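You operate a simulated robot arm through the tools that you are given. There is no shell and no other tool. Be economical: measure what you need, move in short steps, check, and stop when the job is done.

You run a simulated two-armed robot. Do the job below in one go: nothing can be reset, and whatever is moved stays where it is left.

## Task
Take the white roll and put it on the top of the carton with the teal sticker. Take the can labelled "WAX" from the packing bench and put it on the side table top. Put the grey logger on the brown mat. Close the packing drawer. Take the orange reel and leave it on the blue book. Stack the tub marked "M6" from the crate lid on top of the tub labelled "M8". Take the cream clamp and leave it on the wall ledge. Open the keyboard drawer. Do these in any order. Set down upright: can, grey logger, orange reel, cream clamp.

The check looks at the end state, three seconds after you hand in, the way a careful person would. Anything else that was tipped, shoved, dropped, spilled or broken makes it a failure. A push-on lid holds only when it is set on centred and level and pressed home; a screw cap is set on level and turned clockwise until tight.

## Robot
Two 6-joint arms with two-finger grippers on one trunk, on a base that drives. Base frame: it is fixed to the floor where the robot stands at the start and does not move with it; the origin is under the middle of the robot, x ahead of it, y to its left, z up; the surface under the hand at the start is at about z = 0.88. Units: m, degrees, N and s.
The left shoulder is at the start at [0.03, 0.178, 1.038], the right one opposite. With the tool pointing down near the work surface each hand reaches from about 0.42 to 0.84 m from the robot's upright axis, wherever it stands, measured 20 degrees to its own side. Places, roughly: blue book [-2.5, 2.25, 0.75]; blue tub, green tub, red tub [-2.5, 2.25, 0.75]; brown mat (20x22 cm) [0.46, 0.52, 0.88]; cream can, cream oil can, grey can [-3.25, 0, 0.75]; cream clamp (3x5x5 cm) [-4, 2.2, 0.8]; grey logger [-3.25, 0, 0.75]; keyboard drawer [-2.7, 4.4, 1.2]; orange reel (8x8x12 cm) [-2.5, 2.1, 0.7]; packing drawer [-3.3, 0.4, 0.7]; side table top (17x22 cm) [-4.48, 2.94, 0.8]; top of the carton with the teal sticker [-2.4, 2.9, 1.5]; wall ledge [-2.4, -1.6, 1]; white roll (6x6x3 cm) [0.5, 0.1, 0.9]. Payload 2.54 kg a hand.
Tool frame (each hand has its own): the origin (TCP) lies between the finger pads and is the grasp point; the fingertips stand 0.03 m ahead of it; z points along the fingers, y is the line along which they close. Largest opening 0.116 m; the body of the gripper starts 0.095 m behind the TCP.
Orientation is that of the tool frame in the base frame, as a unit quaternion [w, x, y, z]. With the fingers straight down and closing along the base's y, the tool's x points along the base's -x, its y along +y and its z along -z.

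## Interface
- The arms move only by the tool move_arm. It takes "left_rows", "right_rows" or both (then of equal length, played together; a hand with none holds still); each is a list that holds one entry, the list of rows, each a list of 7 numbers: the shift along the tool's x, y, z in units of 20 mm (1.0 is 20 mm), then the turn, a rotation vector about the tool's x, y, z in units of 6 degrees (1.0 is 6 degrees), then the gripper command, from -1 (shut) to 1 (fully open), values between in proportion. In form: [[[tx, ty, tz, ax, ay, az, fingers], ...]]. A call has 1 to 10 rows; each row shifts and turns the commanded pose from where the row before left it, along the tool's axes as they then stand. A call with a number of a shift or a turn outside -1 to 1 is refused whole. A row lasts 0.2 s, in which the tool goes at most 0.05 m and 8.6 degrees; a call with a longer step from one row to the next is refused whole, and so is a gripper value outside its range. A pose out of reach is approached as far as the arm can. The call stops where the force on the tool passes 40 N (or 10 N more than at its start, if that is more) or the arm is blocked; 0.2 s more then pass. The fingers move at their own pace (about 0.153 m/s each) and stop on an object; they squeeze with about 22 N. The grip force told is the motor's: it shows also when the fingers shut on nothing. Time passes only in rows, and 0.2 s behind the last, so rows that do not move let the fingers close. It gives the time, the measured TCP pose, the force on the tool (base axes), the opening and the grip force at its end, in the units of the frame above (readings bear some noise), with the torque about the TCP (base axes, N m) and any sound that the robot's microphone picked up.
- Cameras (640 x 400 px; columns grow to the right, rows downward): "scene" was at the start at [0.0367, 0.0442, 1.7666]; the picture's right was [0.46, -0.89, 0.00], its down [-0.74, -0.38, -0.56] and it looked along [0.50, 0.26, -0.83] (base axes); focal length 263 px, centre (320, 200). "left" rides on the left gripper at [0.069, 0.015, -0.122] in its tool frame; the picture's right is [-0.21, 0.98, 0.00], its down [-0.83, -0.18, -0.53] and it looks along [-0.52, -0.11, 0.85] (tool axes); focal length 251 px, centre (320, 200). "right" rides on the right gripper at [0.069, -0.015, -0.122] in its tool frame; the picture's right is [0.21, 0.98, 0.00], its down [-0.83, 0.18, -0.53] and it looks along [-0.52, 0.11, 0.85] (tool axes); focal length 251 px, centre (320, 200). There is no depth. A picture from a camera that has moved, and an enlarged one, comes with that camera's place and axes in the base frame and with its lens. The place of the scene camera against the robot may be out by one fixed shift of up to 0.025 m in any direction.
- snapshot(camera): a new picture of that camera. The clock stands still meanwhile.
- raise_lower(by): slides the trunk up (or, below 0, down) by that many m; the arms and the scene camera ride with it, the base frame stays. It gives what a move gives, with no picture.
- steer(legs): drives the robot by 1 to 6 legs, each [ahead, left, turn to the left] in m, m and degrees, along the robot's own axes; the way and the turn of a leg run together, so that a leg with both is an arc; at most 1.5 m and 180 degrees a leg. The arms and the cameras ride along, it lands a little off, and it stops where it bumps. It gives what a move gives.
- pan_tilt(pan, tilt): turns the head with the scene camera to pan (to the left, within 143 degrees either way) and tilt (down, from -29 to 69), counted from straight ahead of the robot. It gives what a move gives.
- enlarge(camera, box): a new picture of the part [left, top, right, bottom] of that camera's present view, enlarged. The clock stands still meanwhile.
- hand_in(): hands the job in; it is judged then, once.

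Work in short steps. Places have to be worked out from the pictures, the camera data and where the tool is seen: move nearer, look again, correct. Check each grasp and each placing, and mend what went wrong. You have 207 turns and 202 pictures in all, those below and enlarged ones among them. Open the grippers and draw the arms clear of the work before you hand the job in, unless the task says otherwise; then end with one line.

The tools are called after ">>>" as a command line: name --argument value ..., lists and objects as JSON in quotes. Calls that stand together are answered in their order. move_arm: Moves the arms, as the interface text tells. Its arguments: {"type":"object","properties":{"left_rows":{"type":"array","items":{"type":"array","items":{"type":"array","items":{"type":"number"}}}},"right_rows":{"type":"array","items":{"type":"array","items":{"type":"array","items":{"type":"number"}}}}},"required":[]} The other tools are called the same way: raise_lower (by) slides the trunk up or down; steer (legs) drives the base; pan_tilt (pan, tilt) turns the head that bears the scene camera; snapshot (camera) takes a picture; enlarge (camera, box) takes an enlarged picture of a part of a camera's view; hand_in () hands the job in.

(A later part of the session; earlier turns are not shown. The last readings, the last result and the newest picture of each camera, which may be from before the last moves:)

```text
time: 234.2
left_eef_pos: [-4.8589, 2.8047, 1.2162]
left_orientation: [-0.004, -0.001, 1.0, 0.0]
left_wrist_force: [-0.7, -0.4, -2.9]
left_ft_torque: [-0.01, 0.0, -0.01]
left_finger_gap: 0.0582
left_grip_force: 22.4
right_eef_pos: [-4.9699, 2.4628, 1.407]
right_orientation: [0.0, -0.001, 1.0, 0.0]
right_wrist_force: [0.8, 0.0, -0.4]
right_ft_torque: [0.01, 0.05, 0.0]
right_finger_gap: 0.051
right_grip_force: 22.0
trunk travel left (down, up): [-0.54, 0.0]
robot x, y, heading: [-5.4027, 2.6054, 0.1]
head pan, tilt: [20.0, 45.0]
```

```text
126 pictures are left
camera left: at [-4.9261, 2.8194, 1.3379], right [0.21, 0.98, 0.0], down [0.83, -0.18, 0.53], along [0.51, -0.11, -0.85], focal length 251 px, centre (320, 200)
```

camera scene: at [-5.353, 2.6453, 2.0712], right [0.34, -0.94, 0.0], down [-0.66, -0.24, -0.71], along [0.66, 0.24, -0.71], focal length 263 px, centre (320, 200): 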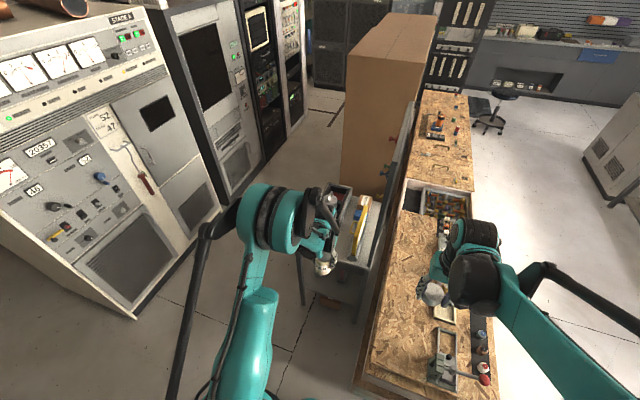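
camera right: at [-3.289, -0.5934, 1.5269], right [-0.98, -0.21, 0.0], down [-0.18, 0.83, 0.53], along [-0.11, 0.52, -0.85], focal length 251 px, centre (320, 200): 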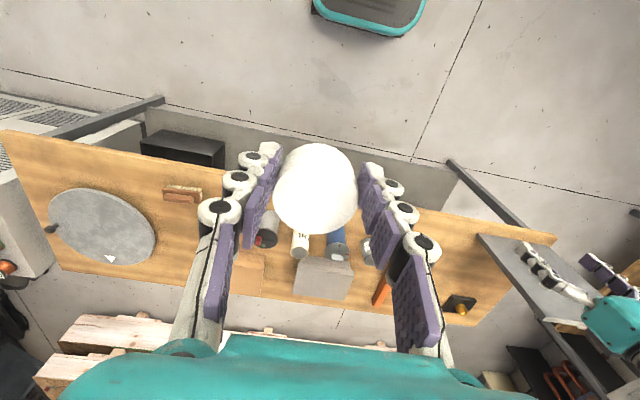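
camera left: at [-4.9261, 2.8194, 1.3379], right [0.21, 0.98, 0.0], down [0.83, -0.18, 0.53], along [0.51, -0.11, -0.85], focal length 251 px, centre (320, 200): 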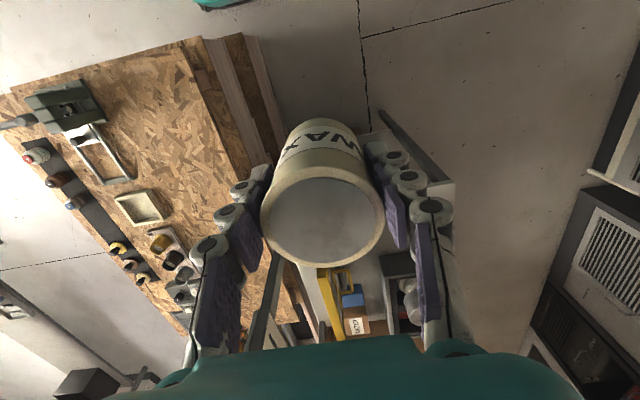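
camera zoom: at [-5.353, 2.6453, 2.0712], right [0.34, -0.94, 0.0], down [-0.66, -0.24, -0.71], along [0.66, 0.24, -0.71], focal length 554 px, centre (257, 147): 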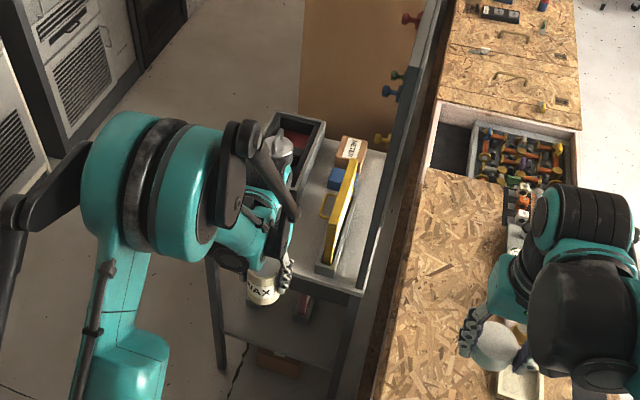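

The side table's free area is hidden by my hand. I'll slide to y≈3.0, clear of the crate, and lift the left hand to the outside for a better view.

>>> steer --legs '[[0, 0.4, 0]]'

>>> move_arm --left_rows '[[[0.5, 1, -0.5, 0, 0, 0, -1], [0.5, 1, -0.5, 0, 0, 0, -1], [0.5, 1, -0.5, 0, 0, 0, -1], [0.5, 1, -0.5, 0, 0, 0, -1], [0, 1, -0.5, 0, 0, 0, -1], [0, 1, -0.5, 0, 0, 0, -1], [0, 1, -0.5, 0, 0, 0, -1], [0, 1, -0.5, 0, 0, 0, -1], [0, 1, 0, 0, 0, 0, -1], [0, 1, 0, 0, 0, 0, -1]]]'

>>> pan_tilt --pan 0 --tilt 50

>>> snapshot --camera "scene"

```text
time: 236.7
left_eef_pos: [-4.8607, 3.2024, 1.2162]
left_orientation: [-0.004, -0.002, 1.0, 0.0]
left_wrist_force: [0.3, 0.1, -2.3]
left_ft_torque: [0.0, 0.04, -0.04]
left_finger_gap: 0.0583
left_grip_force: 22.0
right_eef_pos: [-4.9712, 2.861, 1.4062]
right_orientation: [0.0, -0.003, 1.0, -0.001]
right_wrist_force: [-0.2, -0.8, 0.3]
right_ft_torque: [0.0, 0.0, -0.01]
right_finger_gap: 0.051
right_grip_force: 21.5
trunk travel left (down, up): [-0.54, 0.0]
robot x, y, heading: [-5.4032, 3.0031, 0.4]
head pan, tilt: [20.0, 45.0]
```

```text
time: 238.9
left_eef_pos: [-4.9005, 3.4045, 1.2961]
left_orientation: [-0.005, -0.003, 1.0, -0.001]
left_wrist_force: [1.1, 0.2, -4.2]
left_ft_torque: [-0.02, -0.01, 0.02]
left_finger_gap: 0.0585
left_grip_force: 21.7
right_eef_pos: [-4.9704, 2.863, 1.407]
right_orientation: [0.0, -0.003, 1.0, -0.001]
right_wrist_force: [0.2, 0.7, -1.4]
right_ft_torque: [-0.01, 0.01, -0.02]
right_finger_gap: 0.0513
right_grip_force: 21.7
trunk travel left (down, up): [-0.54, 0.0]
robot x, y, heading: [-5.4034, 3.0037, 0.2]
head pan, tilt: [20.0, 45.0]
```

```text
time: 239.7
left_eef_pos: [-4.9016, 3.4028, 1.297]
left_orientation: [-0.004, -0.002, 1.0, 0.0]
left_wrist_force: [-0.3, 1.0, -2.9]
left_ft_torque: [0.01, 0.03, 0.0]
left_finger_gap: 0.0585
left_grip_force: 22.2
right_eef_pos: [-4.9711, 2.8618, 1.4065]
right_orientation: [0.0, -0.003, 1.0, 0.0]
right_wrist_force: [-0.5, -0.7, -0.7]
right_ft_torque: [-0.01, 0.0, 0.01]
right_finger_gap: 0.0511
right_grip_force: 21.3
trunk travel left (down, up): [-0.54, 0.0]
robot x, y, heading: [-5.4039, 3.004, 0.1]
head pan, tilt: [0.0, 50.0]
```

```text
125 pictures are left
camera scene: at [-5.354, 3.0152, 2.0644], right [0.01, -1.0, 0.0], down [-0.77, 0.0, -0.64], along [0.64, 0.0, -0.77], focal length 263 px, centre (320, 200)
```

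scene: 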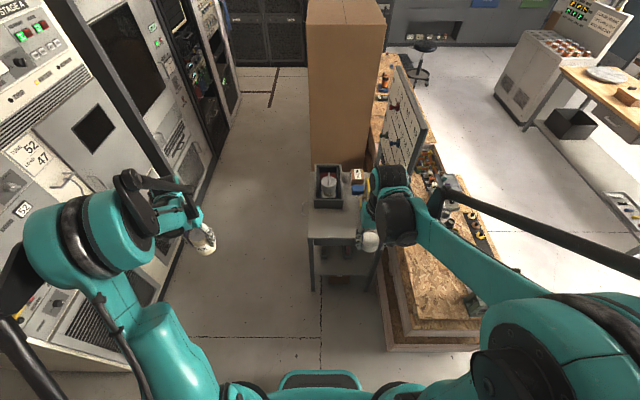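

>>> enlarge --camera "scene" --box '[280, 140, 420, 260]'

>>> snapshot --camera "right"

```text
3.33 times, centred on (350, 200) of scene
camera zoom: at [-5.354, 3.0152, 2.0644], right [0.01, -1.0, 0.0], down [-0.77, 0.0, -0.64], along [0.64, 0.0, -0.77], focal length 877 px, centre (220, 200)
```

zoom: 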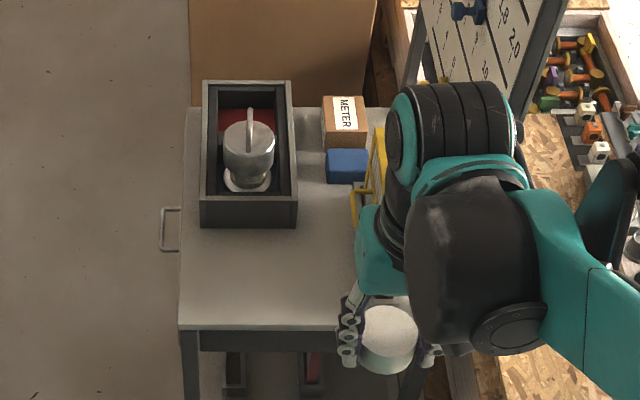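

```text
123 pictures are left
camera right: at [-5.0401, 2.8457, 1.5268], right [-0.22, 0.98, 0.0], down [0.82, 0.19, 0.53], along [0.52, 0.12, -0.85], focal length 251 px, centre (320, 200)
```

right: 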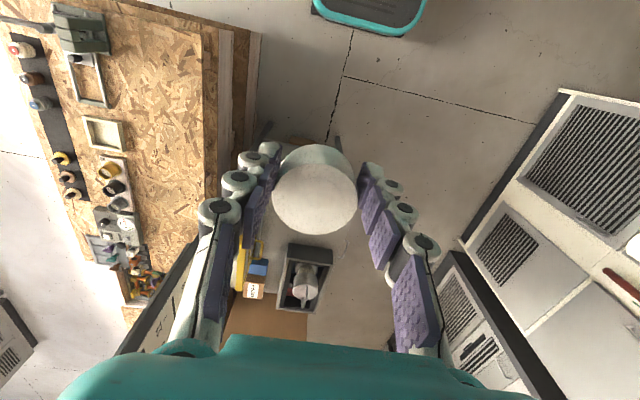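

The free area is x −4.57…−4.37, y 2.80…3.08, so I'll put WAX at (-4.49, 2.95). I drive closer with a slight right turn, then lower the trunk.

>>> steer --legs '[[0.2, 0.05, -15]]'

>>> raise_lower --by -0.3

>>> snapshot --camera "left"

```text
time: 241.3
left_eef_pos: [-4.6133, 3.2816, 1.2981]
left_orientation: [-0.004, 0.129, 0.992, 0.001]
left_wrist_force: [0.0, 0.6, -2.9]
left_ft_torque: [0.0, 0.03, -0.02]
left_finger_gap: 0.0584
left_grip_force: 22.1
right_eef_pos: [-4.8222, 2.7784, 1.4082]
right_orientation: [0.001, 0.129, 0.992, 0.0]
right_wrist_force: [0.8, 0.0, -1.2]
right_ft_torque: [0.0, -0.02, -0.01]
right_finger_gap: 0.0514
right_grip_force: 21.3
trunk travel left (down, up): [-0.54, 0.0]
robot x, y, heading: [-5.2014, 3.0276, -14.7]
head pan, tilt: [0.0, 50.0]
```

```text
time: 244.3
left_eef_pos: [-4.6111, 3.2805, 0.9985]
left_orientation: [-0.004, 0.129, 0.992, 0.001]
left_wrist_force: [-0.6, 0.1, -2.6]
left_ft_torque: [-0.03, -0.04, 0.02]
left_finger_gap: 0.0583
left_grip_force: 22.2
right_eef_pos: [-4.8203, 2.7779, 1.1068]
right_orientation: [0.0, 0.129, 0.992, 0.0]
right_wrist_force: [0.0, -0.2, -0.7]
right_ft_torque: [0.0, 0.01, -0.01]
right_finger_gap: 0.0514
right_grip_force: 21.8
trunk travel left (down, up): [-0.24, 0.3]
robot x, y, heading: [-5.2021, 3.0212, -14.7]
head pan, tilt: [0.0, 50.0]
```

```text
122 pictures are left
camera left: at [-4.6732, 3.3138, 1.1186], right [0.46, 0.89, 0.0], down [0.76, -0.39, 0.53], along [0.47, -0.24, -0.85], focal length 251 px, centre (320, 200)
```

left: 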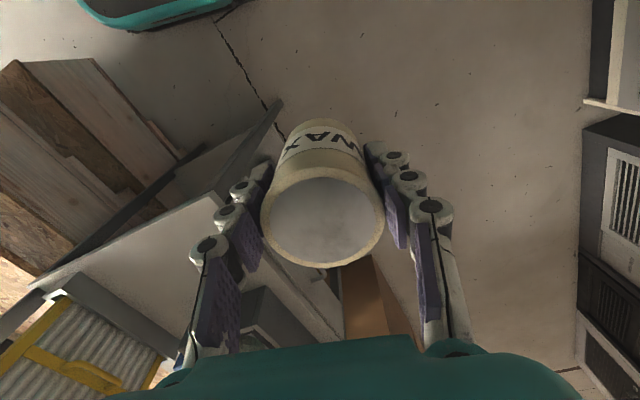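

The can must move 0.20 ahead and 0.29 right in the robot's frame. I do that at this height in two moves, then look.

>>> move_arm --left_rows '[[[-0.5, -1, 0, 0, 0, 0, -1], [-0.5, -1, 0, 0, 0, 0, -1], [-0.5, -1, 0, 0, 0, 0, -1], [-0.5, -1, 0, 0, 0, 0, -1], [-0.5, -1, 0, 0, 0, 0, -1], [-0.5, -1, 0, 0, 0, 0, -1], [-0.5, -1, 0, 0, 0, 0, -1], [-0.5, -1, 0, 0, 0, 0, -1], [-0.5, -1, 0, 0, 0, 0, -1], [-0.5, -1, 0, 0, 0, 0, -1]]]'

>>> move_arm --left_rows '[[[-1, -1, 0, 0, 0, 0, -1], [-1, -1, 0, 0, 0, 0, -1], [-1, -1, 0.5, 0, 0, 0, -1], [-1, -1, 0.5, 0, 0, 0, -1], [-1, -0.4, 0.5, 0, 0, 0, -1]]]'

>>> snapshot --camera "left"

>>> enlarge --camera "scene" --box '[220, 120, 420, 280]'

```text
time: 246.5
left_eef_pos: [-4.5641, 3.0616, 0.9952]
left_orientation: [-0.005, 0.128, 0.992, 0.001]
left_wrist_force: [-0.3, 0.0, -2.4]
left_ft_torque: [0.04, 0.01, 0.02]
left_finger_gap: 0.0581
left_grip_force: 22.3
right_eef_pos: [-4.8192, 2.7781, 1.1074]
right_orientation: [0.0, 0.129, 0.992, 0.0]
right_wrist_force: [-0.1, -0.7, 0.0]
right_ft_torque: [0.03, 0.01, 0.04]
right_finger_gap: 0.051
right_grip_force: 21.6
trunk travel left (down, up): [-0.24, 0.3]
robot x, y, heading: [-5.2028, 3.0294, -14.9]
head pan, tilt: [0.0, 50.0]
```

```text
time: 247.7
left_eef_pos: [-4.491, 2.9536, 0.9637]
left_orientation: [-0.006, 0.129, 0.992, 0.001]
left_wrist_force: [-0.1, -0.9, -3.2]
left_ft_torque: [-0.02, 0.03, -0.03]
left_finger_gap: 0.0582
left_grip_force: 22.2
right_eef_pos: [-4.8189, 2.7773, 1.1066]
right_orientation: [0.0, 0.129, 0.992, -0.001]
right_wrist_force: [-0.6, -1.2, -0.9]
right_ft_torque: [0.0, 0.03, 0.03]
right_finger_gap: 0.0509
right_grip_force: 21.9
trunk travel left (down, up): [-0.24, 0.3]
robot x, y, heading: [-5.2019, 3.0291, -14.8]
head pan, tilt: [0.0, 50.0]
```

```text
121 pictures are left
camera left: at [-4.5526, 2.9839, 1.0858], right [0.46, 0.89, 0.0], down [0.76, -0.39, 0.53], along [0.47, -0.24, -0.85], focal length 251 px, centre (320, 200)
```

left: 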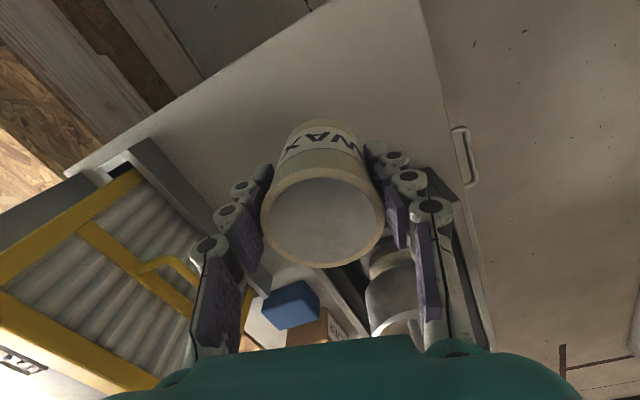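

```text
2.50 times, centred on (320, 200) of scene
camera zoom: at [-5.1512, 3.0265, 1.7643], right [-0.26, -0.97, 0.0], down [-0.74, 0.2, -0.64], along [0.62, -0.16, -0.77], focal length 658 px, centre (320, 200)
```

zoom: 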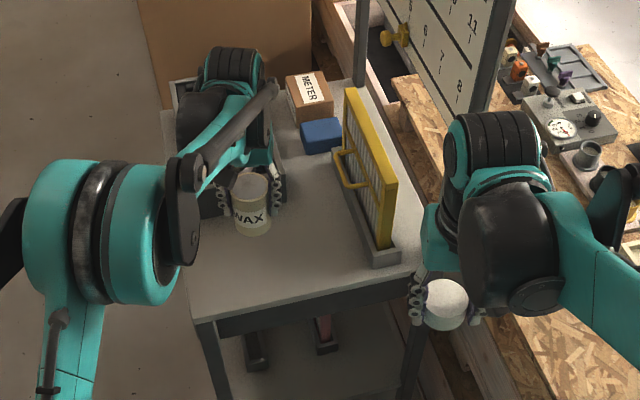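

Position is good: can clear of the tray and stand. I'll lower it in steps until contact.

>>> move_arm --left_rows '[[[0, 0, 1, 0, 0, 0, -1], [0, 0, 1, 0, 0, 0, -1], [0, 0, 1, 0, 0, 0, -1], [0, 0, 1, 0, 0, 0, -1], [0, 0, 0.7, 0, 0, 0, -1]]]'

>>> enlarge --camera "scene" --box '[260, 160, 340, 240]'

```text
time: 248.9
left_eef_pos: [-4.4924, 2.9516, 0.8703]
left_orientation: [-0.005, 0.129, 0.992, 0.001]
left_wrist_force: [0.2, 0.4, -3.1]
left_ft_torque: [0.01, 0.04, -0.01]
left_finger_gap: 0.0583
left_grip_force: 22.2
right_eef_pos: [-4.8208, 2.7772, 1.1065]
right_orientation: [0.0, 0.129, 0.992, 0.0]
right_wrist_force: [0.1, 0.2, -0.5]
right_ft_torque: [0.03, -0.01, -0.02]
right_finger_gap: 0.0514
right_grip_force: 22.5
trunk travel left (down, up): [-0.24, 0.3]
robot x, y, heading: [-5.2003, 3.026, -14.8]
head pan, tilt: [0.0, 50.0]
```

```text
5.00 times, centred on (300, 200) of scene
camera zoom: at [-5.1522, 3.0267, 1.7643], right [-0.26, -0.97, 0.0], down [-0.74, 0.2, -0.64], along [0.62, -0.16, -0.77], focal length 1315 px, centre (420, 200)
```

zoom: 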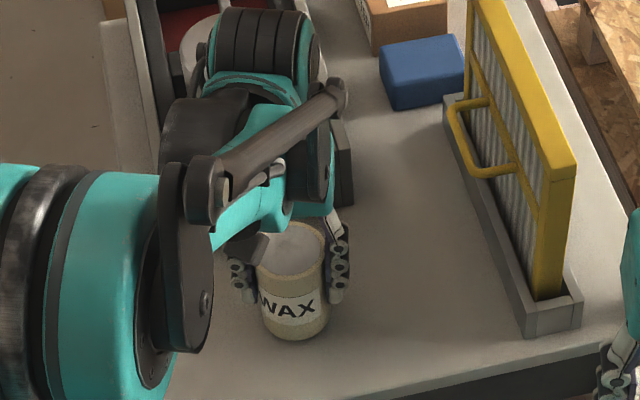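

Nearly down. I lower a few more millimetres at a time.

>>> move_arm --left_rows '[[[0, 0, 0.25, 0, 0, 0, -1], [0, 0, 0.25, 0, 0, 0, -1]]]'

>>> move_arm --left_rows '[[[0, 0, 0.25, 0, 0, 0, -1], [0, 0, 0, 0, 0, 0, -1]]]'

>>> move_arm --left_rows '[[[0, 0, 0.2, 0, 0, 0, -1], [0, 0, 0, 0, 0, 0, -1]]]'

```text
time: 249.5
left_eef_pos: [-4.4952, 2.9516, 0.8626]
left_orientation: [-0.005, 0.129, 0.992, 0.001]
left_wrist_force: [-1.0, -0.2, 16.4]
left_ft_torque: [-0.05, -0.05, 0.22]
left_finger_gap: 0.0586
left_grip_force: 22.0
right_eef_pos: [-4.8218, 2.7774, 1.1073]
right_orientation: [0.001, 0.128, 0.992, -0.001]
right_wrist_force: [0.4, -0.6, -0.4]
right_ft_torque: [-0.01, 0.01, 0.0]
right_finger_gap: 0.0513
right_grip_force: 22.1
trunk travel left (down, up): [-0.24, 0.3]
robot x, y, heading: [-5.2035, 3.028, -14.7]
head pan, tilt: [0.0, 50.0]
```

```text
time: 250.1
left_eef_pos: [-4.4952, 2.9526, 0.8579]
left_orientation: [-0.004, 0.129, 0.992, 0.001]
left_wrist_force: [-2.2, 0.0, 15.7]
left_ft_torque: [-0.04, 0.15, 0.01]
left_finger_gap: 0.0584
left_grip_force: 22.0
right_eef_pos: [-4.8221, 2.7781, 1.1082]
right_orientation: [0.001, 0.129, 0.992, -0.001]
right_wrist_force: [0.1, 1.1, -0.4]
right_ft_torque: [-0.01, 0.04, -0.01]
right_finger_gap: 0.0511
right_grip_force: 21.7
trunk travel left (down, up): [-0.24, 0.3]
robot x, y, heading: [-5.2026, 3.025, -15.0]
head pan, tilt: [0.0, 50.0]
```

```text
time: 250.7
left_eef_pos: [-4.4945, 2.9532, 0.8516]
left_orientation: [-0.005, 0.129, 0.992, 0.0]
left_wrist_force: [-0.6, -1.2, 15.4]
left_ft_torque: [-0.11, -0.04, -0.03]
left_finger_gap: 0.0584
left_grip_force: 21.7
right_eef_pos: [-4.8215, 2.7778, 1.1079]
right_orientation: [0.001, 0.129, 0.992, 0.0]
right_wrist_force: [0.1, 0.4, -0.5]
right_ft_torque: [-0.01, 0.01, 0.06]
right_finger_gap: 0.0513
right_grip_force: 22.2
trunk travel left (down, up): [-0.24, 0.3]
robot x, y, heading: [-5.2041, 3.0283, -14.9]
head pan, tilt: [0.0, 50.0]
```

The can is down. I'll release it and rise straight up.

>>> move_arm --left_rows '[[[0, 0, 0, 0, 0, 0, 0.3], [0, 0, 0, 0, 0, 0, 0.7], [0, 0, -0.5, 0, 0, 0, 0.7], [0, 0, -1, 0, 0, 0, 0.7], [0, 0, -1, 0, 0, 0, 0.7], [0, 0, -1, 0, 0, 0, 0.7], [0, 0, -1, 0, 0, 0, 0.7], [0, 0, -1, 0, 0, 0, 0.7], [0, 0, -1, 0, 0, 0, 0.7]]]'

>>> snapshot --camera "left"

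>>> raise_lower --by 0.3

>>> snapshot --camera "scene"

```text
time: 252.7
left_eef_pos: [-4.4917, 2.9516, 0.9811]
left_orientation: [-0.004, 0.129, 0.992, 0.0]
left_wrist_force: [0.0, 1.0, 0.5]
left_ft_torque: [-0.02, 0.0, 0.02]
left_finger_gap: 0.0988
left_grip_force: 0.0
right_eef_pos: [-4.8202, 2.7776, 1.1066]
right_orientation: [0.0, 0.129, 0.992, 0.0]
right_wrist_force: [-0.4, 0.6, -0.1]
right_ft_torque: [0.0, 0.02, 0.04]
right_finger_gap: 0.0513
right_grip_force: 22.4
trunk travel left (down, up): [-0.24, 0.3]
robot x, y, heading: [-5.2023, 3.0274, -15.0]
head pan, tilt: [0.0, 50.0]
```

```text
118 pictures are left
camera left: at [-4.5541, 2.9841, 1.1042], right [0.46, 0.89, 0.0], down [0.76, -0.39, 0.53], along [0.47, -0.24, -0.85], focal length 251 px, centre (320, 200)
```

left: 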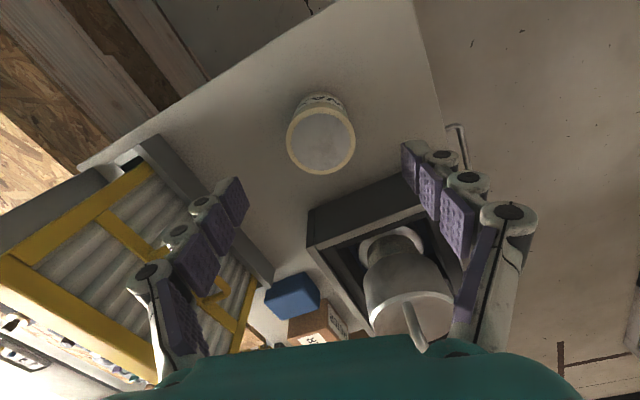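

```text
time: 255.7
left_eef_pos: [-4.4903, 2.9522, 1.2822]
left_orientation: [-0.005, 0.128, 0.992, 0.0]
left_wrist_force: [0.4, -0.3, 0.2]
left_ft_torque: [0.01, -0.01, 0.01]
left_finger_gap: 0.0987
left_grip_force: 0.0
right_eef_pos: [-4.8208, 2.7784, 1.4065]
right_orientation: [0.0, 0.128, 0.992, 0.0]
right_wrist_force: [0.5, 0.0, -0.3]
right_ft_torque: [-0.04, 0.02, -0.03]
right_finger_gap: 0.0513
right_grip_force: 21.4
trunk travel left (down, up): [-0.54, 0.0]
robot x, y, heading: [-5.2025, 3.0302, -14.8]
head pan, tilt: [0.0, 50.0]
```

```text
117 pictures are left
camera scene: at [-5.1528, 3.0267, 2.0642], right [-0.26, -0.97, 0.0], down [-0.74, 0.2, -0.64], along [0.62, -0.16, -0.77], focal length 263 px, centre (320, 200)
```

scene: 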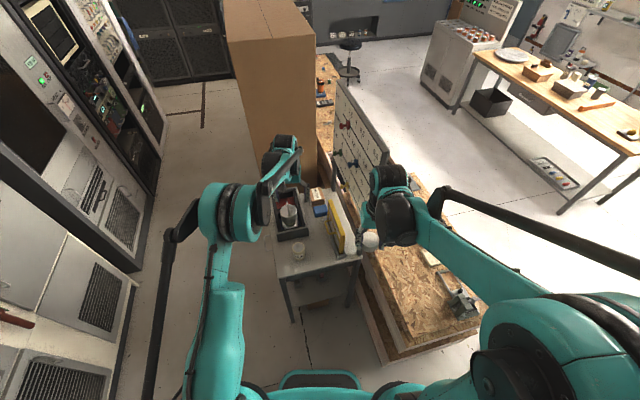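

WAX is on the side table. Now I tuck the left hand, back off, move to y≈3.72 in the rear corridor and turn to face the cartons' back.

>>> steer --legs '[[-0.2, 0, 15], [0, 0.3, 0]]'

>>> move_arm --left_rows '[[[1, 0.5, -1, 0, 0, 0, 0], [1, 0.5, -1, 0, 0, 0, 0], [1, 0.5, -1, 0, 0, 0, 0], [1, 0.5, -1, 0, 0, 0, 0], [1, 0.5, -1, 0, 0, 0, 0], [1, 0.5, -1, 0, 0, 0, 0], [1, 0.5, -1, 0, 0, 0, 0], [1, 0.5, -1, 0, 0, 0, 0], [1, 0.5, 0, 0, 0, 0, 0], [1, 0.5, 0, 0, 0, 0, 0]]]'

>>> steer --legs '[[0, 0.4, 0], [0, 0, -90]]'

>>> pan_tilt --pan 80 --tilt 25

>>> snapshot --camera "scene"

```text
time: 259.0
left_eef_pos: [-4.6958, 3.4647, 1.2816]
left_orientation: [-0.005, -0.002, 1.0, 0.0]
left_wrist_force: [0.5, 0.4, 0.1]
left_ft_torque: [0.02, -0.02, -0.01]
left_finger_gap: 0.0988
left_grip_force: 0.1
right_eef_pos: [-4.9674, 3.2112, 1.4064]
right_orientation: [0.0, -0.002, 1.0, 0.0]
right_wrist_force: [0.4, 1.2, -0.9]
right_ft_torque: [0.01, 0.01, 0.01]
right_finger_gap: 0.051
right_grip_force: 22.0
trunk travel left (down, up): [-0.54, 0.0]
robot x, y, heading: [-5.4026, 3.3545, 0.2]
head pan, tilt: [0.0, 50.0]
```

```text
time: 261.2
left_eef_pos: [-4.8966, 3.5659, 1.4456]
left_orientation: [-0.004, -0.002, 1.0, 0.0]
left_wrist_force: [0.3, -0.3, 0.3]
left_ft_torque: [-0.02, -0.02, 0.04]
left_finger_gap: 0.0581
left_grip_force: 0.1
right_eef_pos: [-4.9678, 3.2126, 1.4077]
right_orientation: [0.001, -0.002, 1.0, -0.001]
right_wrist_force: [-0.1, 0.7, -0.4]
right_ft_torque: [-0.01, -0.01, 0.0]
right_finger_gap: 0.0515
right_grip_force: 22.0
trunk travel left (down, up): [-0.54, 0.0]
robot x, y, heading: [-5.4009, 3.3565, 0.4]
head pan, tilt: [0.0, 50.0]
```

```text
time: 267.5
left_eef_pos: [-5.1995, 3.2432, 1.4446]
left_orientation: [-0.004, 0.711, 0.703, 0.004]
left_wrist_force: [-0.5, -0.5, 0.1]
left_ft_torque: [-0.04, -0.03, 0.01]
left_finger_gap: 0.0581
left_grip_force: 0.1
right_eef_pos: [-5.5521, 3.3217, 1.4069]
right_orientation: [-0.001, 0.711, 0.703, 0.0]
right_wrist_force: [-0.4, 0.1, -0.5]
right_ft_torque: [0.0, -0.03, -0.05]
right_finger_gap: 0.0515
right_grip_force: 21.8
trunk travel left (down, up): [-0.54, 0.0]
robot x, y, heading: [-5.4016, 3.7508, -90.4]
head pan, tilt: [0.0, 50.0]
```

```text
time: 269.1
left_eef_pos: [-5.2001, 3.2431, 1.4438]
left_orientation: [-0.002, 0.711, 0.703, 0.003]
left_wrist_force: [-0.8, -0.7, -0.7]
left_ft_torque: [0.01, -0.02, 0.02]
left_finger_gap: 0.0581
left_grip_force: 0.1
right_eef_pos: [-5.5523, 3.3222, 1.4069]
right_orientation: [-0.001, 0.711, 0.703, -0.001]
right_wrist_force: [-0.3, 1.3, -0.7]
right_ft_torque: [0.01, -0.04, 0.01]
right_finger_gap: 0.0516
right_grip_force: 22.1
trunk travel left (down, up): [-0.54, 0.0]
robot x, y, heading: [-5.4004, 3.753, -90.7]
head pan, tilt: [80.0, 25.0]
```

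```text
116 pictures are left
camera scene: at [-5.3092, 3.7769, 2.1018], right [-0.19, -0.98, 0.0], down [-0.42, 0.08, -0.91], along [0.89, -0.17, -0.42], focal length 263 px, centre (320, 200)
```

scene: 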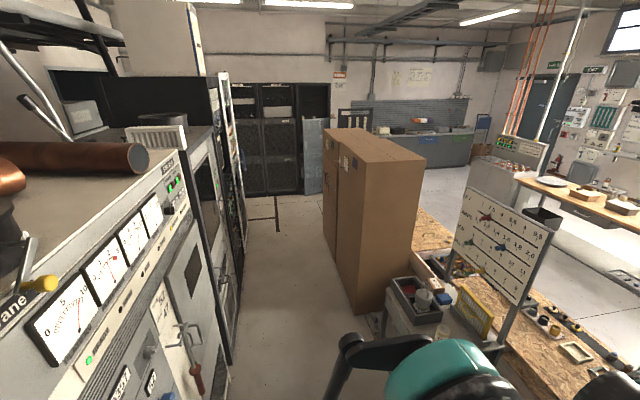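

The corridor is clear (racks at y≈4.25, cartons' back at y≈3.1). I'll slide left (+x) to about x=-2.5.

>>> steer --legs '[[0, 1.45, 0.5], [0, 1.3, 0]]'

>>> pan_tilt --pan 0 --tilt 45

>>> snapshot --camera "scene"

>>> snapshot --camera "right"

```text
time: 282.4
left_eef_pos: [-2.4502, 3.2335, 1.4444]
left_orientation: [-0.004, 0.707, 0.708, 0.004]
left_wrist_force: [0.5, -0.1, -0.1]
left_ft_torque: [0.0, 0.03, -0.01]
left_finger_gap: 0.0576
left_grip_force: 0.0
right_eef_pos: [-2.8021, 3.3071, 1.4062]
right_orientation: [0.0, 0.707, 0.707, 0.0]
right_wrist_force: [-0.1, 0.6, -0.9]
right_ft_torque: [0.02, -0.03, -0.01]
right_finger_gap: 0.0511
right_grip_force: 21.7
trunk travel left (down, up): [-0.54, 0.0]
robot x, y, heading: [-2.6549, 3.7408, -90.2]
head pan, tilt: [80.0, 25.0]
```

```text
time: 283.9
left_eef_pos: [-2.4485, 3.2335, 1.4431]
left_orientation: [-0.003, 0.707, 0.707, 0.003]
left_wrist_force: [0.2, 0.3, -0.1]
left_ft_torque: [0.05, 0.02, 0.01]
left_finger_gap: 0.0582
left_grip_force: 0.1
right_eef_pos: [-2.8019, 3.3071, 1.405]
right_orientation: [-0.001, 0.707, 0.707, 0.0]
right_wrist_force: [0.4, -1.1, -1.2]
right_ft_torque: [0.02, -0.02, -0.03]
right_finger_gap: 0.0511
right_grip_force: 22.5
trunk travel left (down, up): [-0.54, 0.0]
robot x, y, heading: [-2.66, 3.7413, -89.8]
head pan, tilt: [0.0, 45.0]
```

```text
115 pictures are left
camera scene: at [-2.655, 3.7, 2.0713], right [-1.0, 0.0, 0.0], down [0.0, 0.71, -0.71], along [0.0, -0.71, -0.71], focal length 263 px, centre (320, 200)
```

scene: 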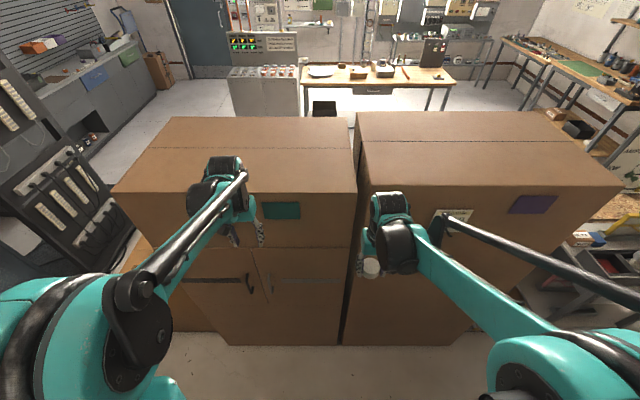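

```text
114 pictures are left
camera right: at [-2.8168, 3.3752, 1.5269], right [0.98, 0.22, 0.0], down [0.18, -0.83, 0.53], along [0.12, -0.52, -0.85], focal length 251 px, centre (320, 200)
```

right: 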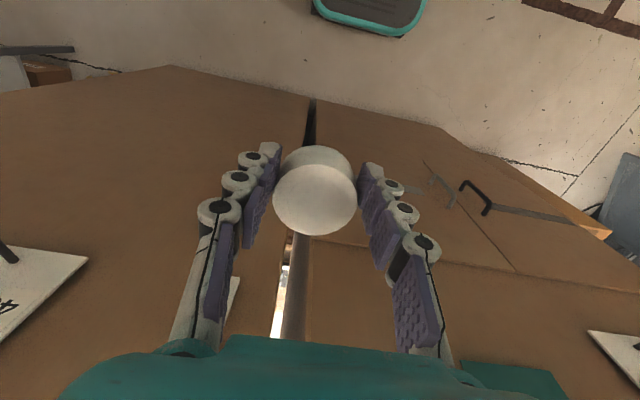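

The right-hand (larger x) carton has the teal sticker, with its top at z≈1.46. I'll raise both hands above it, then shift the robot to x≈-2.35 and closer.

>>> move_arm --left_rows '[[[0, 0, -1, 0, 0, 0, 0], [0, 0, -1, 0, 0, 0, 0], [0, 0, -1, 0, 0, 0, 0], [0, 0, -1, 0, 0, 0, 0], [0, 0, -1, 0, 0, 0, 0], [0, 0, -1, 0, 0, 0, 0], [0, 0, -1, 0, 0, 0, 0], [0, 0, -1, 0, 0, 0, 0]]]' --right_rows '[[[0, 0, -1, 0, 0, 0, -1], [0, 0, -1, 0, 0, 0, -1], [0, 0, -1, 0, 0, 0, -1], [0, 0, -1, 0, 0, 0, -1], [0, 0, -1, 0, 0, 0, -1], [0, 0, -1, 0, 0, 0, -1], [0, 0, -1, 0, 0, 0, -1], [0, 0, -1, 0, 0, 0, -1]]]'

>>> steer --legs '[[0, 0.32, 0]]'

>>> snapshot --camera "right"

```text
time: 285.7
left_eef_pos: [-2.4497, 3.2313, 1.6039]
left_orientation: [-0.003, 0.707, 0.707, 0.004]
left_wrist_force: [0.4, 0.2, 0.2]
left_ft_torque: [-0.02, 0.03, 0.0]
left_finger_gap: 0.0582
left_grip_force: 0.0
right_eef_pos: [-2.8014, 3.3076, 1.5674]
right_orientation: [0.0, 0.707, 0.707, -0.001]
right_wrist_force: [0.4, 0.6, -0.4]
right_ft_torque: [0.0, 0.0, 0.0]
right_finger_gap: 0.0514
right_grip_force: 22.0
trunk travel left (down, up): [-0.54, 0.0]
robot x, y, heading: [-2.6585, 3.7398, -89.8]
head pan, tilt: [0.0, 45.0]
```

```text
time: 287.8
left_eef_pos: [-2.1317, 3.231, 1.6056]
left_orientation: [-0.003, 0.707, 0.707, 0.003]
left_wrist_force: [-0.5, -0.2, 1.1]
left_ft_torque: [0.0, -0.05, 0.03]
left_finger_gap: 0.058
left_grip_force: 0.0
right_eef_pos: [-2.4824, 3.3096, 1.5688]
right_orientation: [0.0, 0.708, 0.706, -0.001]
right_wrist_force: [-0.2, -0.3, -0.7]
right_ft_torque: [-0.02, -0.04, -0.01]
right_finger_gap: 0.0513
right_grip_force: 22.0
trunk travel left (down, up): [-0.54, 0.0]
robot x, y, heading: [-2.3333, 3.7379, -90.0]
head pan, tilt: [0.0, 45.0]
```

```text
113 pictures are left
camera right: at [-2.4975, 3.3763, 1.6871], right [0.98, 0.21, 0.0], down [0.18, -0.83, 0.53], along [0.11, -0.52, -0.85], focal length 251 px, centre (320, 200)
```

right: 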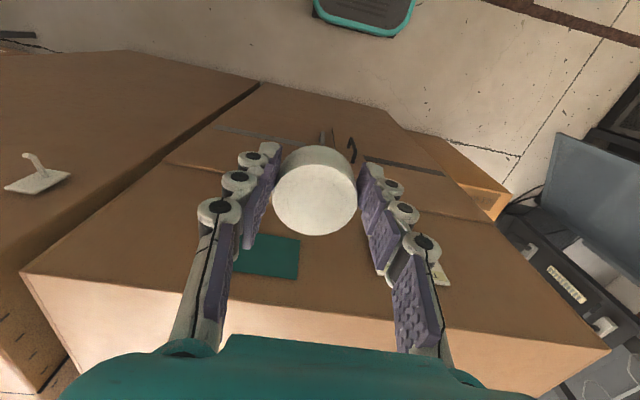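

Carton back edge at y≈3.05. I drive 0.25 forward and extend the right hand 0.11 over the top.

>>> steer --legs '[[0.24, 0, 0]]'

>>> move_arm --right_rows '[[[-1, 0, 0, 0, 0, 0, -1], [-1, 0, 0, 0, 0, 0, -1], [-1, 0, 0, 0, 0, 0, -1], [-1, 0, 0, 0, 0, 0, -1], [-1, 0, 0, 0, 0, 0, -1], [-1, 0, 0, 0, 0, 0, -1]]]'

>>> snapshot --camera "right"

>>> snapshot --camera "scene"

```text
time: 289.6
left_eef_pos: [-2.1275, 2.9925, 1.6056]
left_orientation: [-0.003, 0.707, 0.707, 0.004]
left_wrist_force: [-0.4, -0.9, 0.0]
left_ft_torque: [-0.05, -0.04, 0.0]
left_finger_gap: 0.0578
left_grip_force: 0.1
right_eef_pos: [-2.4824, 3.0703, 1.5675]
right_orientation: [0.0, 0.708, 0.706, 0.0]
right_wrist_force: [0.1, 0.1, 0.1]
right_ft_torque: [0.0, -0.01, 0.0]
right_finger_gap: 0.0513
right_grip_force: 21.8
trunk travel left (down, up): [-0.54, 0.0]
robot x, y, heading: [-2.3345, 3.4996, -90.0]
head pan, tilt: [0.0, 45.0]
```

```text
time: 291.0
left_eef_pos: [-2.1281, 2.9891, 1.6037]
left_orientation: [-0.003, 0.708, 0.706, 0.004]
left_wrist_force: [0.2, 0.1, 0.0]
left_ft_torque: [-0.01, 0.04, 0.02]
left_finger_gap: 0.0579
left_grip_force: 0.0
right_eef_pos: [-2.482, 2.9466, 1.5672]
right_orientation: [0.0, 0.708, 0.706, -0.001]
right_wrist_force: [-0.3, 0.0, -0.9]
right_ft_torque: [0.01, -0.01, -0.02]
right_finger_gap: 0.0514
right_grip_force: 21.9
trunk travel left (down, up): [-0.54, 0.0]
robot x, y, heading: [-2.3385, 3.5021, -89.8]
head pan, tilt: [0.0, 45.0]
```

```text
112 pictures are left
camera right: at [-2.496, 3.0142, 1.6866], right [0.98, 0.21, 0.0], down [0.18, -0.83, 0.53], along [0.11, -0.52, -0.85], focal length 251 px, centre (320, 200)
```

right: 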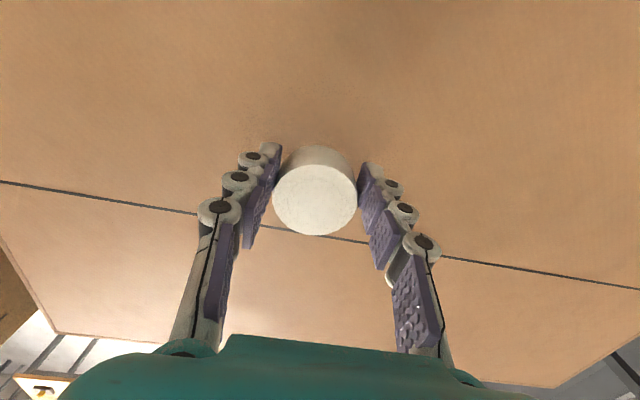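

```text
111 pictures are left
camera scene: at [-2.3336, 3.4577, 2.0712], right [-1.0, 0.0, 0.0], down [0.0, 0.71, -0.71], along [0.0, -0.71, -0.71], focal length 263 px, centre (320, 200)
```

scene: 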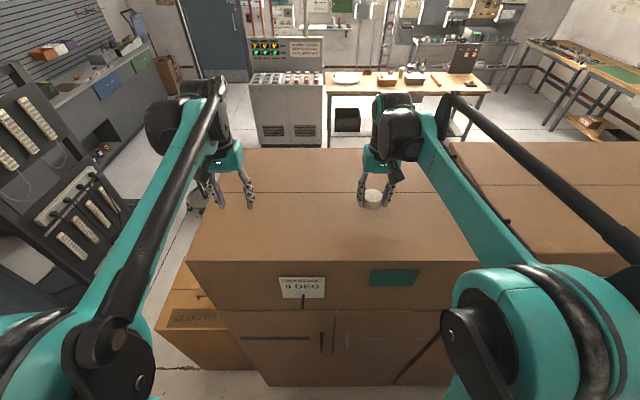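

The roll is well over the teal carton's top. I lower it gently.

>>> move_arm --right_rows '[[[0, 0, 1, 0, 0, 0, -1], [0, 0, 1, 0, 0, 0, -1], [0, 0, 0.5, 0, 0, 0, -1]]]'

>>> move_arm --right_rows '[[[0, 0, 0.25, 0, 0, 0, -1], [0, 0, 0.25, 0, 0, 0, -1]]]'

>>> enlarge --camera "scene" --box '[320, 140, 440, 230]'

```text
time: 291.7
left_eef_pos: [-2.1288, 2.9921, 1.6045]
left_orientation: [-0.003, 0.707, 0.707, 0.003]
left_wrist_force: [0.0, -1.1, 0.9]
left_ft_torque: [0.05, -0.02, 0.03]
left_finger_gap: 0.058
left_grip_force: 0.0
right_eef_pos: [-2.4801, 2.949, 1.5267]
right_orientation: [0.001, 0.708, 0.706, -0.001]
right_wrist_force: [0.6, 3.1, 19.5]
right_ft_torque: [0.05, -0.34, -0.09]
right_finger_gap: 0.0512
right_grip_force: 22.3
trunk travel left (down, up): [-0.54, 0.0]
robot x, y, heading: [-2.3387, 3.5006, -89.9]
head pan, tilt: [0.0, 45.0]
stopped in row 3 (right hand): the force on the tool passed its limit at 62 N (the readings are from after the stop); the commanded pose is now the measured one
```

```text
time: 292.0
left_eef_pos: [-2.1285, 2.9929, 1.6044]
left_orientation: [-0.002, 0.708, 0.706, 0.003]
left_wrist_force: [-0.3, -0.3, 0.4]
left_ft_torque: [0.01, -0.02, 0.03]
left_finger_gap: 0.058
left_grip_force: 0.0
right_eef_pos: [-2.4808, 2.9481, 1.5301]
right_orientation: [0.001, 0.708, 0.706, -0.002]
right_wrist_force: [1.0, 3.6, 21.5]
right_ft_torque: [0.26, -0.39, -0.05]
right_finger_gap: 0.0512
right_grip_force: 22.1
trunk travel left (down, up): [-0.54, 0.0]
robot x, y, heading: [-2.3369, 3.5021, -90.0]
head pan, tilt: [0.0, 45.0]
stopped in row 1 (right hand): the force on the tool passed its limit at 51 N (the readings are from after the stop); the commanded pose is now the measured one
```

```text
4.44 times, centred on (380, 185) of scene
camera zoom: at [-2.3331, 3.4625, 2.0714], right [-1.0, 0.0, 0.0], down [0.0, 0.71, -0.71], along [0.0, -0.71, -0.71], focal length 1169 px, centre (53, 267)
```

zoom: 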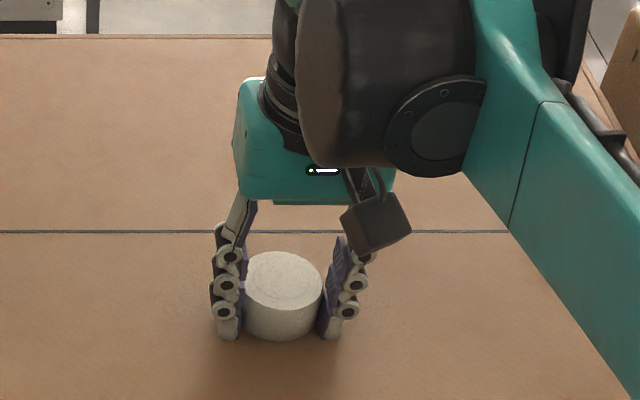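

The roll rests on the carton. I'll release and rise.

>>> move_arm --right_rows '[[[0, 0, 0, 0, 0, 0, 0.3], [0, 0, 0, 0, 0, 0, 0.6], [0, 0, -0.5, 0, 0, 0, 0.6], [0, 0, -1, 0, 0, 0, 0.6], [0, 0, -1, 0, 0, 0, 0.6], [0, 0, -1, 0, 0, 0, 0.6], [0, 0, -1, 0, 0, 0, 0.6]]]'

>>> enlarge --camera "scene" --box '[320, 140, 440, 230]'

```text
time: 293.6
left_eef_pos: [-2.128, 2.9919, 1.604]
left_orientation: [-0.004, 0.708, 0.707, 0.003]
left_wrist_force: [-0.2, -0.2, -0.5]
left_ft_torque: [-0.01, 0.0, 0.05]
left_finger_gap: 0.0581
left_grip_force: 0.1
right_eef_pos: [-2.4815, 2.9469, 1.617]
right_orientation: [0.001, 0.708, 0.706, -0.002]
right_wrist_force: [0.6, -0.8, -0.2]
right_ft_torque: [-0.01, -0.02, 0.01]
right_finger_gap: 0.093
right_grip_force: 0.0
trunk travel left (down, up): [-0.54, 0.0]
robot x, y, heading: [-2.3369, 3.4954, -90.0]
head pan, tilt: [0.0, 45.0]
```

```text
4.44 times, centred on (380, 185) of scene
camera zoom: at [-2.3336, 3.4603, 2.0713], right [-1.0, 0.0, 0.0], down [0.0, 0.71, -0.71], along [0.0, -0.71, -0.71], focal length 1169 px, centre (53, 267)
```

zoom: 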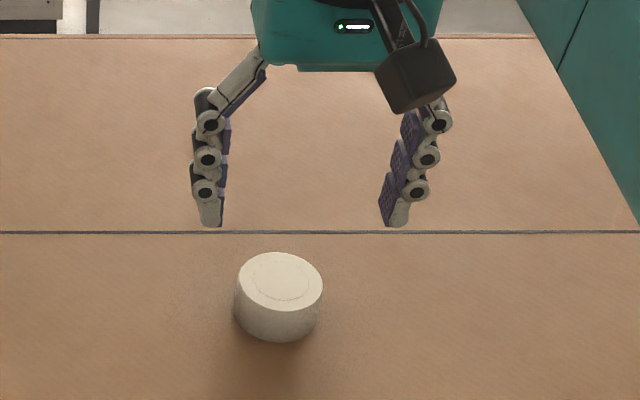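

The roll stands on the carton. I back off and look behind me at the rack for the keyboard drawer.

>>> steer --legs '[[-0.22, 0, 0]]'

>>> pan_tilt --pan -143 --tilt 35

>>> snapshot --camera "scene"

```text
time: 295.3
left_eef_pos: [-2.1281, 3.2072, 1.6042]
left_orientation: [-0.004, 0.707, 0.707, 0.004]
left_wrist_force: [0.1, 0.6, -1.1]
left_ft_torque: [0.06, -0.02, 0.0]
left_finger_gap: 0.0581
left_grip_force: 0.1
right_eef_pos: [-2.4806, 3.1643, 1.6145]
right_orientation: [0.0, 0.707, 0.707, -0.002]
right_wrist_force: [-0.2, -0.7, -1.1]
right_ft_torque: [-0.01, 0.02, -0.02]
right_finger_gap: 0.0928
right_grip_force: 0.0
trunk travel left (down, up): [-0.54, 0.0]
robot x, y, heading: [-2.3392, 3.7195, -90.0]
head pan, tilt: [0.0, 45.0]
```

```text
time: 297.6
left_eef_pos: [-2.1283, 3.2106, 1.6044]
left_orientation: [-0.004, 0.707, 0.707, 0.003]
left_wrist_force: [-0.1, 0.7, -0.4]
left_ft_torque: [0.04, -0.02, -0.01]
left_finger_gap: 0.0582
left_grip_force: 0.1
right_eef_pos: [-2.4807, 3.1654, 1.6164]
right_orientation: [0.001, 0.708, 0.707, -0.001]
right_wrist_force: [0.4, -0.4, 0.1]
right_ft_torque: [0.01, 0.02, -0.03]
right_finger_gap: 0.0929
right_grip_force: 0.1
trunk travel left (down, up): [-0.54, 0.0]
robot x, y, heading: [-2.334, 3.7176, -89.9]
head pan, tilt: [-143.0, 35.0]
```

```text
108 pictures are left
camera scene: at [-2.3865, 3.8316, 2.0861], right [0.8, 0.6, 0.0], down [0.35, -0.46, -0.82], along [-0.49, 0.65, -0.57], focal length 263 px, centre (320, 200)
```

scene: 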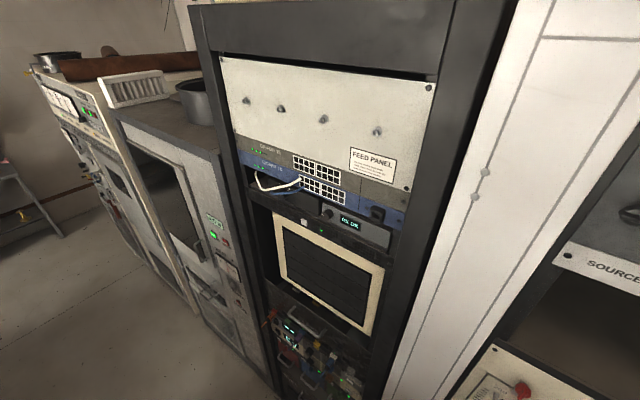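

I need to face the rack. I'll retract the hands, move to y≈3.6, turn round to the left and look.

>>> move_arm --left_rows '[[[0.8, 0, 0, 0, 0, 0, 0], [0.8, 0, 0, 0, 0, 0, 0], [0.8, 0, 0, 0, 0, 0, 0], [0.8, 0, 0, 0, 0, 0, 0], [0, 0, 0, 0, 0, 0, 0], [0, 0, 0, 0, 0, 0, 0]]]' --right_rows '[[[1, 0, 0, 0, 0, 0, 0], [1, 0, 0, 0, 0, 0, 0], [1, 0, 0, 0, 0, 0, 0], [1, 0, 0, 0, 0, 0, 0], [1, 0, 0, 0, 0, 0, 0], [1, 0, 0, 0, 0, 0, 0]]]'

>>> steer --legs '[[0.13, -0.3, 0], [0, 0, 180]]'

>>> pan_tilt --pan 0 --tilt 45

>>> snapshot --camera "scene"

```text
time: 299.0
left_eef_pos: [-2.1292, 3.2751, 1.6055]
left_orientation: [-0.003, 0.707, 0.707, 0.003]
left_wrist_force: [-0.6, -0.1, 0.4]
left_ft_torque: [-0.02, 0.02, 0.0]
left_finger_gap: 0.0579
left_grip_force: 0.0
right_eef_pos: [-2.4804, 3.2874, 1.6162]
right_orientation: [0.001, 0.707, 0.707, -0.002]
right_wrist_force: [-0.2, -0.4, 0.4]
right_ft_torque: [-0.06, -0.01, -0.04]
right_finger_gap: 0.0581
right_grip_force: 0.1
trunk travel left (down, up): [-0.54, 0.0]
robot x, y, heading: [-2.3358, 3.7202, -89.8]
head pan, tilt: [-143.0, 35.0]
```

```text
time: 308.4
left_eef_pos: [-2.8309, 4.0413, 1.6061]
left_orientation: [-0.003, -0.698, 0.716, -0.003]
left_wrist_force: [0.2, -0.4, 0.8]
left_ft_torque: [0.0, 0.0, 0.0]
left_finger_gap: 0.0582
left_grip_force: 0.2
right_eef_pos: [-2.479, 4.0205, 1.6158]
right_orientation: [0.002, -0.697, 0.717, 0.0]
right_wrist_force: [0.4, 0.5, -0.2]
right_ft_torque: [0.01, -0.01, 0.04]
right_finger_gap: 0.0579
right_grip_force: 0.0
trunk travel left (down, up): [-0.54, 0.0]
robot x, y, heading: [-2.6328, 3.5932, 88.6]
head pan, tilt: [-143.0, 35.0]
```

```text
time: 310.7
left_eef_pos: [-2.83, 4.0414, 1.605]
left_orientation: [-0.003, -0.698, 0.716, -0.003]
left_wrist_force: [0.4, 0.0, -0.6]
left_ft_torque: [-0.04, 0.0, 0.0]
left_finger_gap: 0.058
left_grip_force: 0.1
right_eef_pos: [-2.4796, 4.0204, 1.6166]
right_orientation: [0.001, -0.698, 0.716, 0.0]
right_wrist_force: [0.0, 0.4, -0.3]
right_ft_torque: [-0.01, -0.03, -0.03]
right_finger_gap: 0.0582
right_grip_force: 0.2
trunk travel left (down, up): [-0.54, 0.0]
robot x, y, heading: [-2.632, 3.5904, 88.6]
head pan, tilt: [0.0, 45.0]
```

```text
107 pictures are left
camera scene: at [-2.6289, 3.6536, 2.0713], right [1.0, -0.03, 0.0], down [-0.02, -0.71, -0.71], along [0.02, 0.71, -0.71], focal length 263 px, centre (320, 200)
```

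scene: 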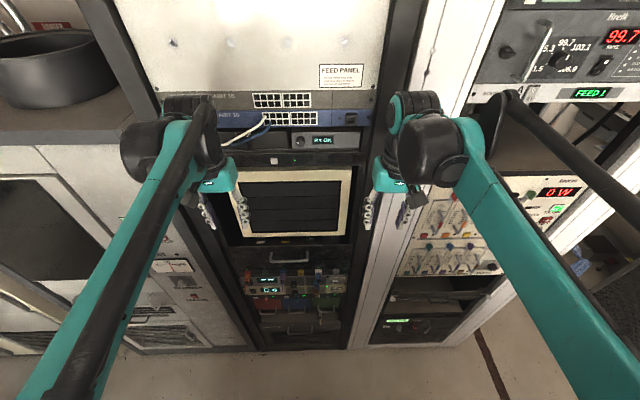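

The drawer with a handle is below the monitor, at about (290, 258). I zoom in.

>>> enlarge --camera "scene" --box '[230, 225, 370, 325]'

>>> enlarge --camera "right" --box '[0, 0, 640, 400]'

>>> snapshot --camera "left"

```text
4.00 times, centred on (300, 275) of scene
camera zoom: at [-2.6289, 3.6536, 2.0713], right [1.0, -0.03, 0.0], down [-0.02, -0.71, -0.71], along [0.02, 0.71, -0.71], focal length 1052 px, centre (400, -100)
```

zoom: 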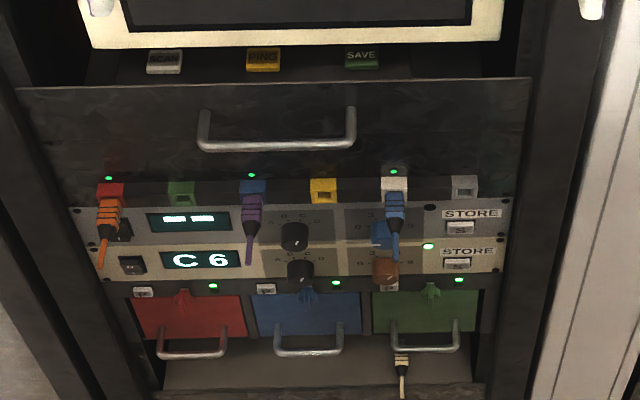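

```text
1.00 times, centred on (320, 200) of right (not enlarged: the box is as wide or as high as the picture)
camera zoom: at [-2.4657, 3.9503, 1.7365], right [-0.98, -0.19, 0.0], down [-0.16, 0.83, 0.54], along [-0.1, 0.53, -0.84], focal length 251 px, centre (320, 200)
```

zoom: 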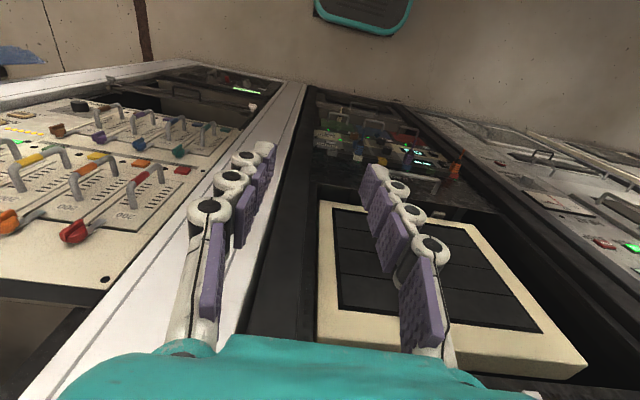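

```text
104 pictures are left
camera left: at [-2.8474, 3.9736, 1.7265], right [-0.97, 0.24, 0.0], down [0.2, 0.83, 0.53], along [0.13, 0.51, -0.85], focal length 251 px, centre (320, 200)
```

left: 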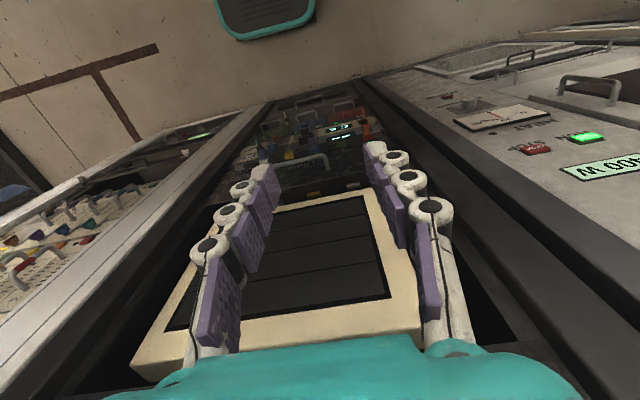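

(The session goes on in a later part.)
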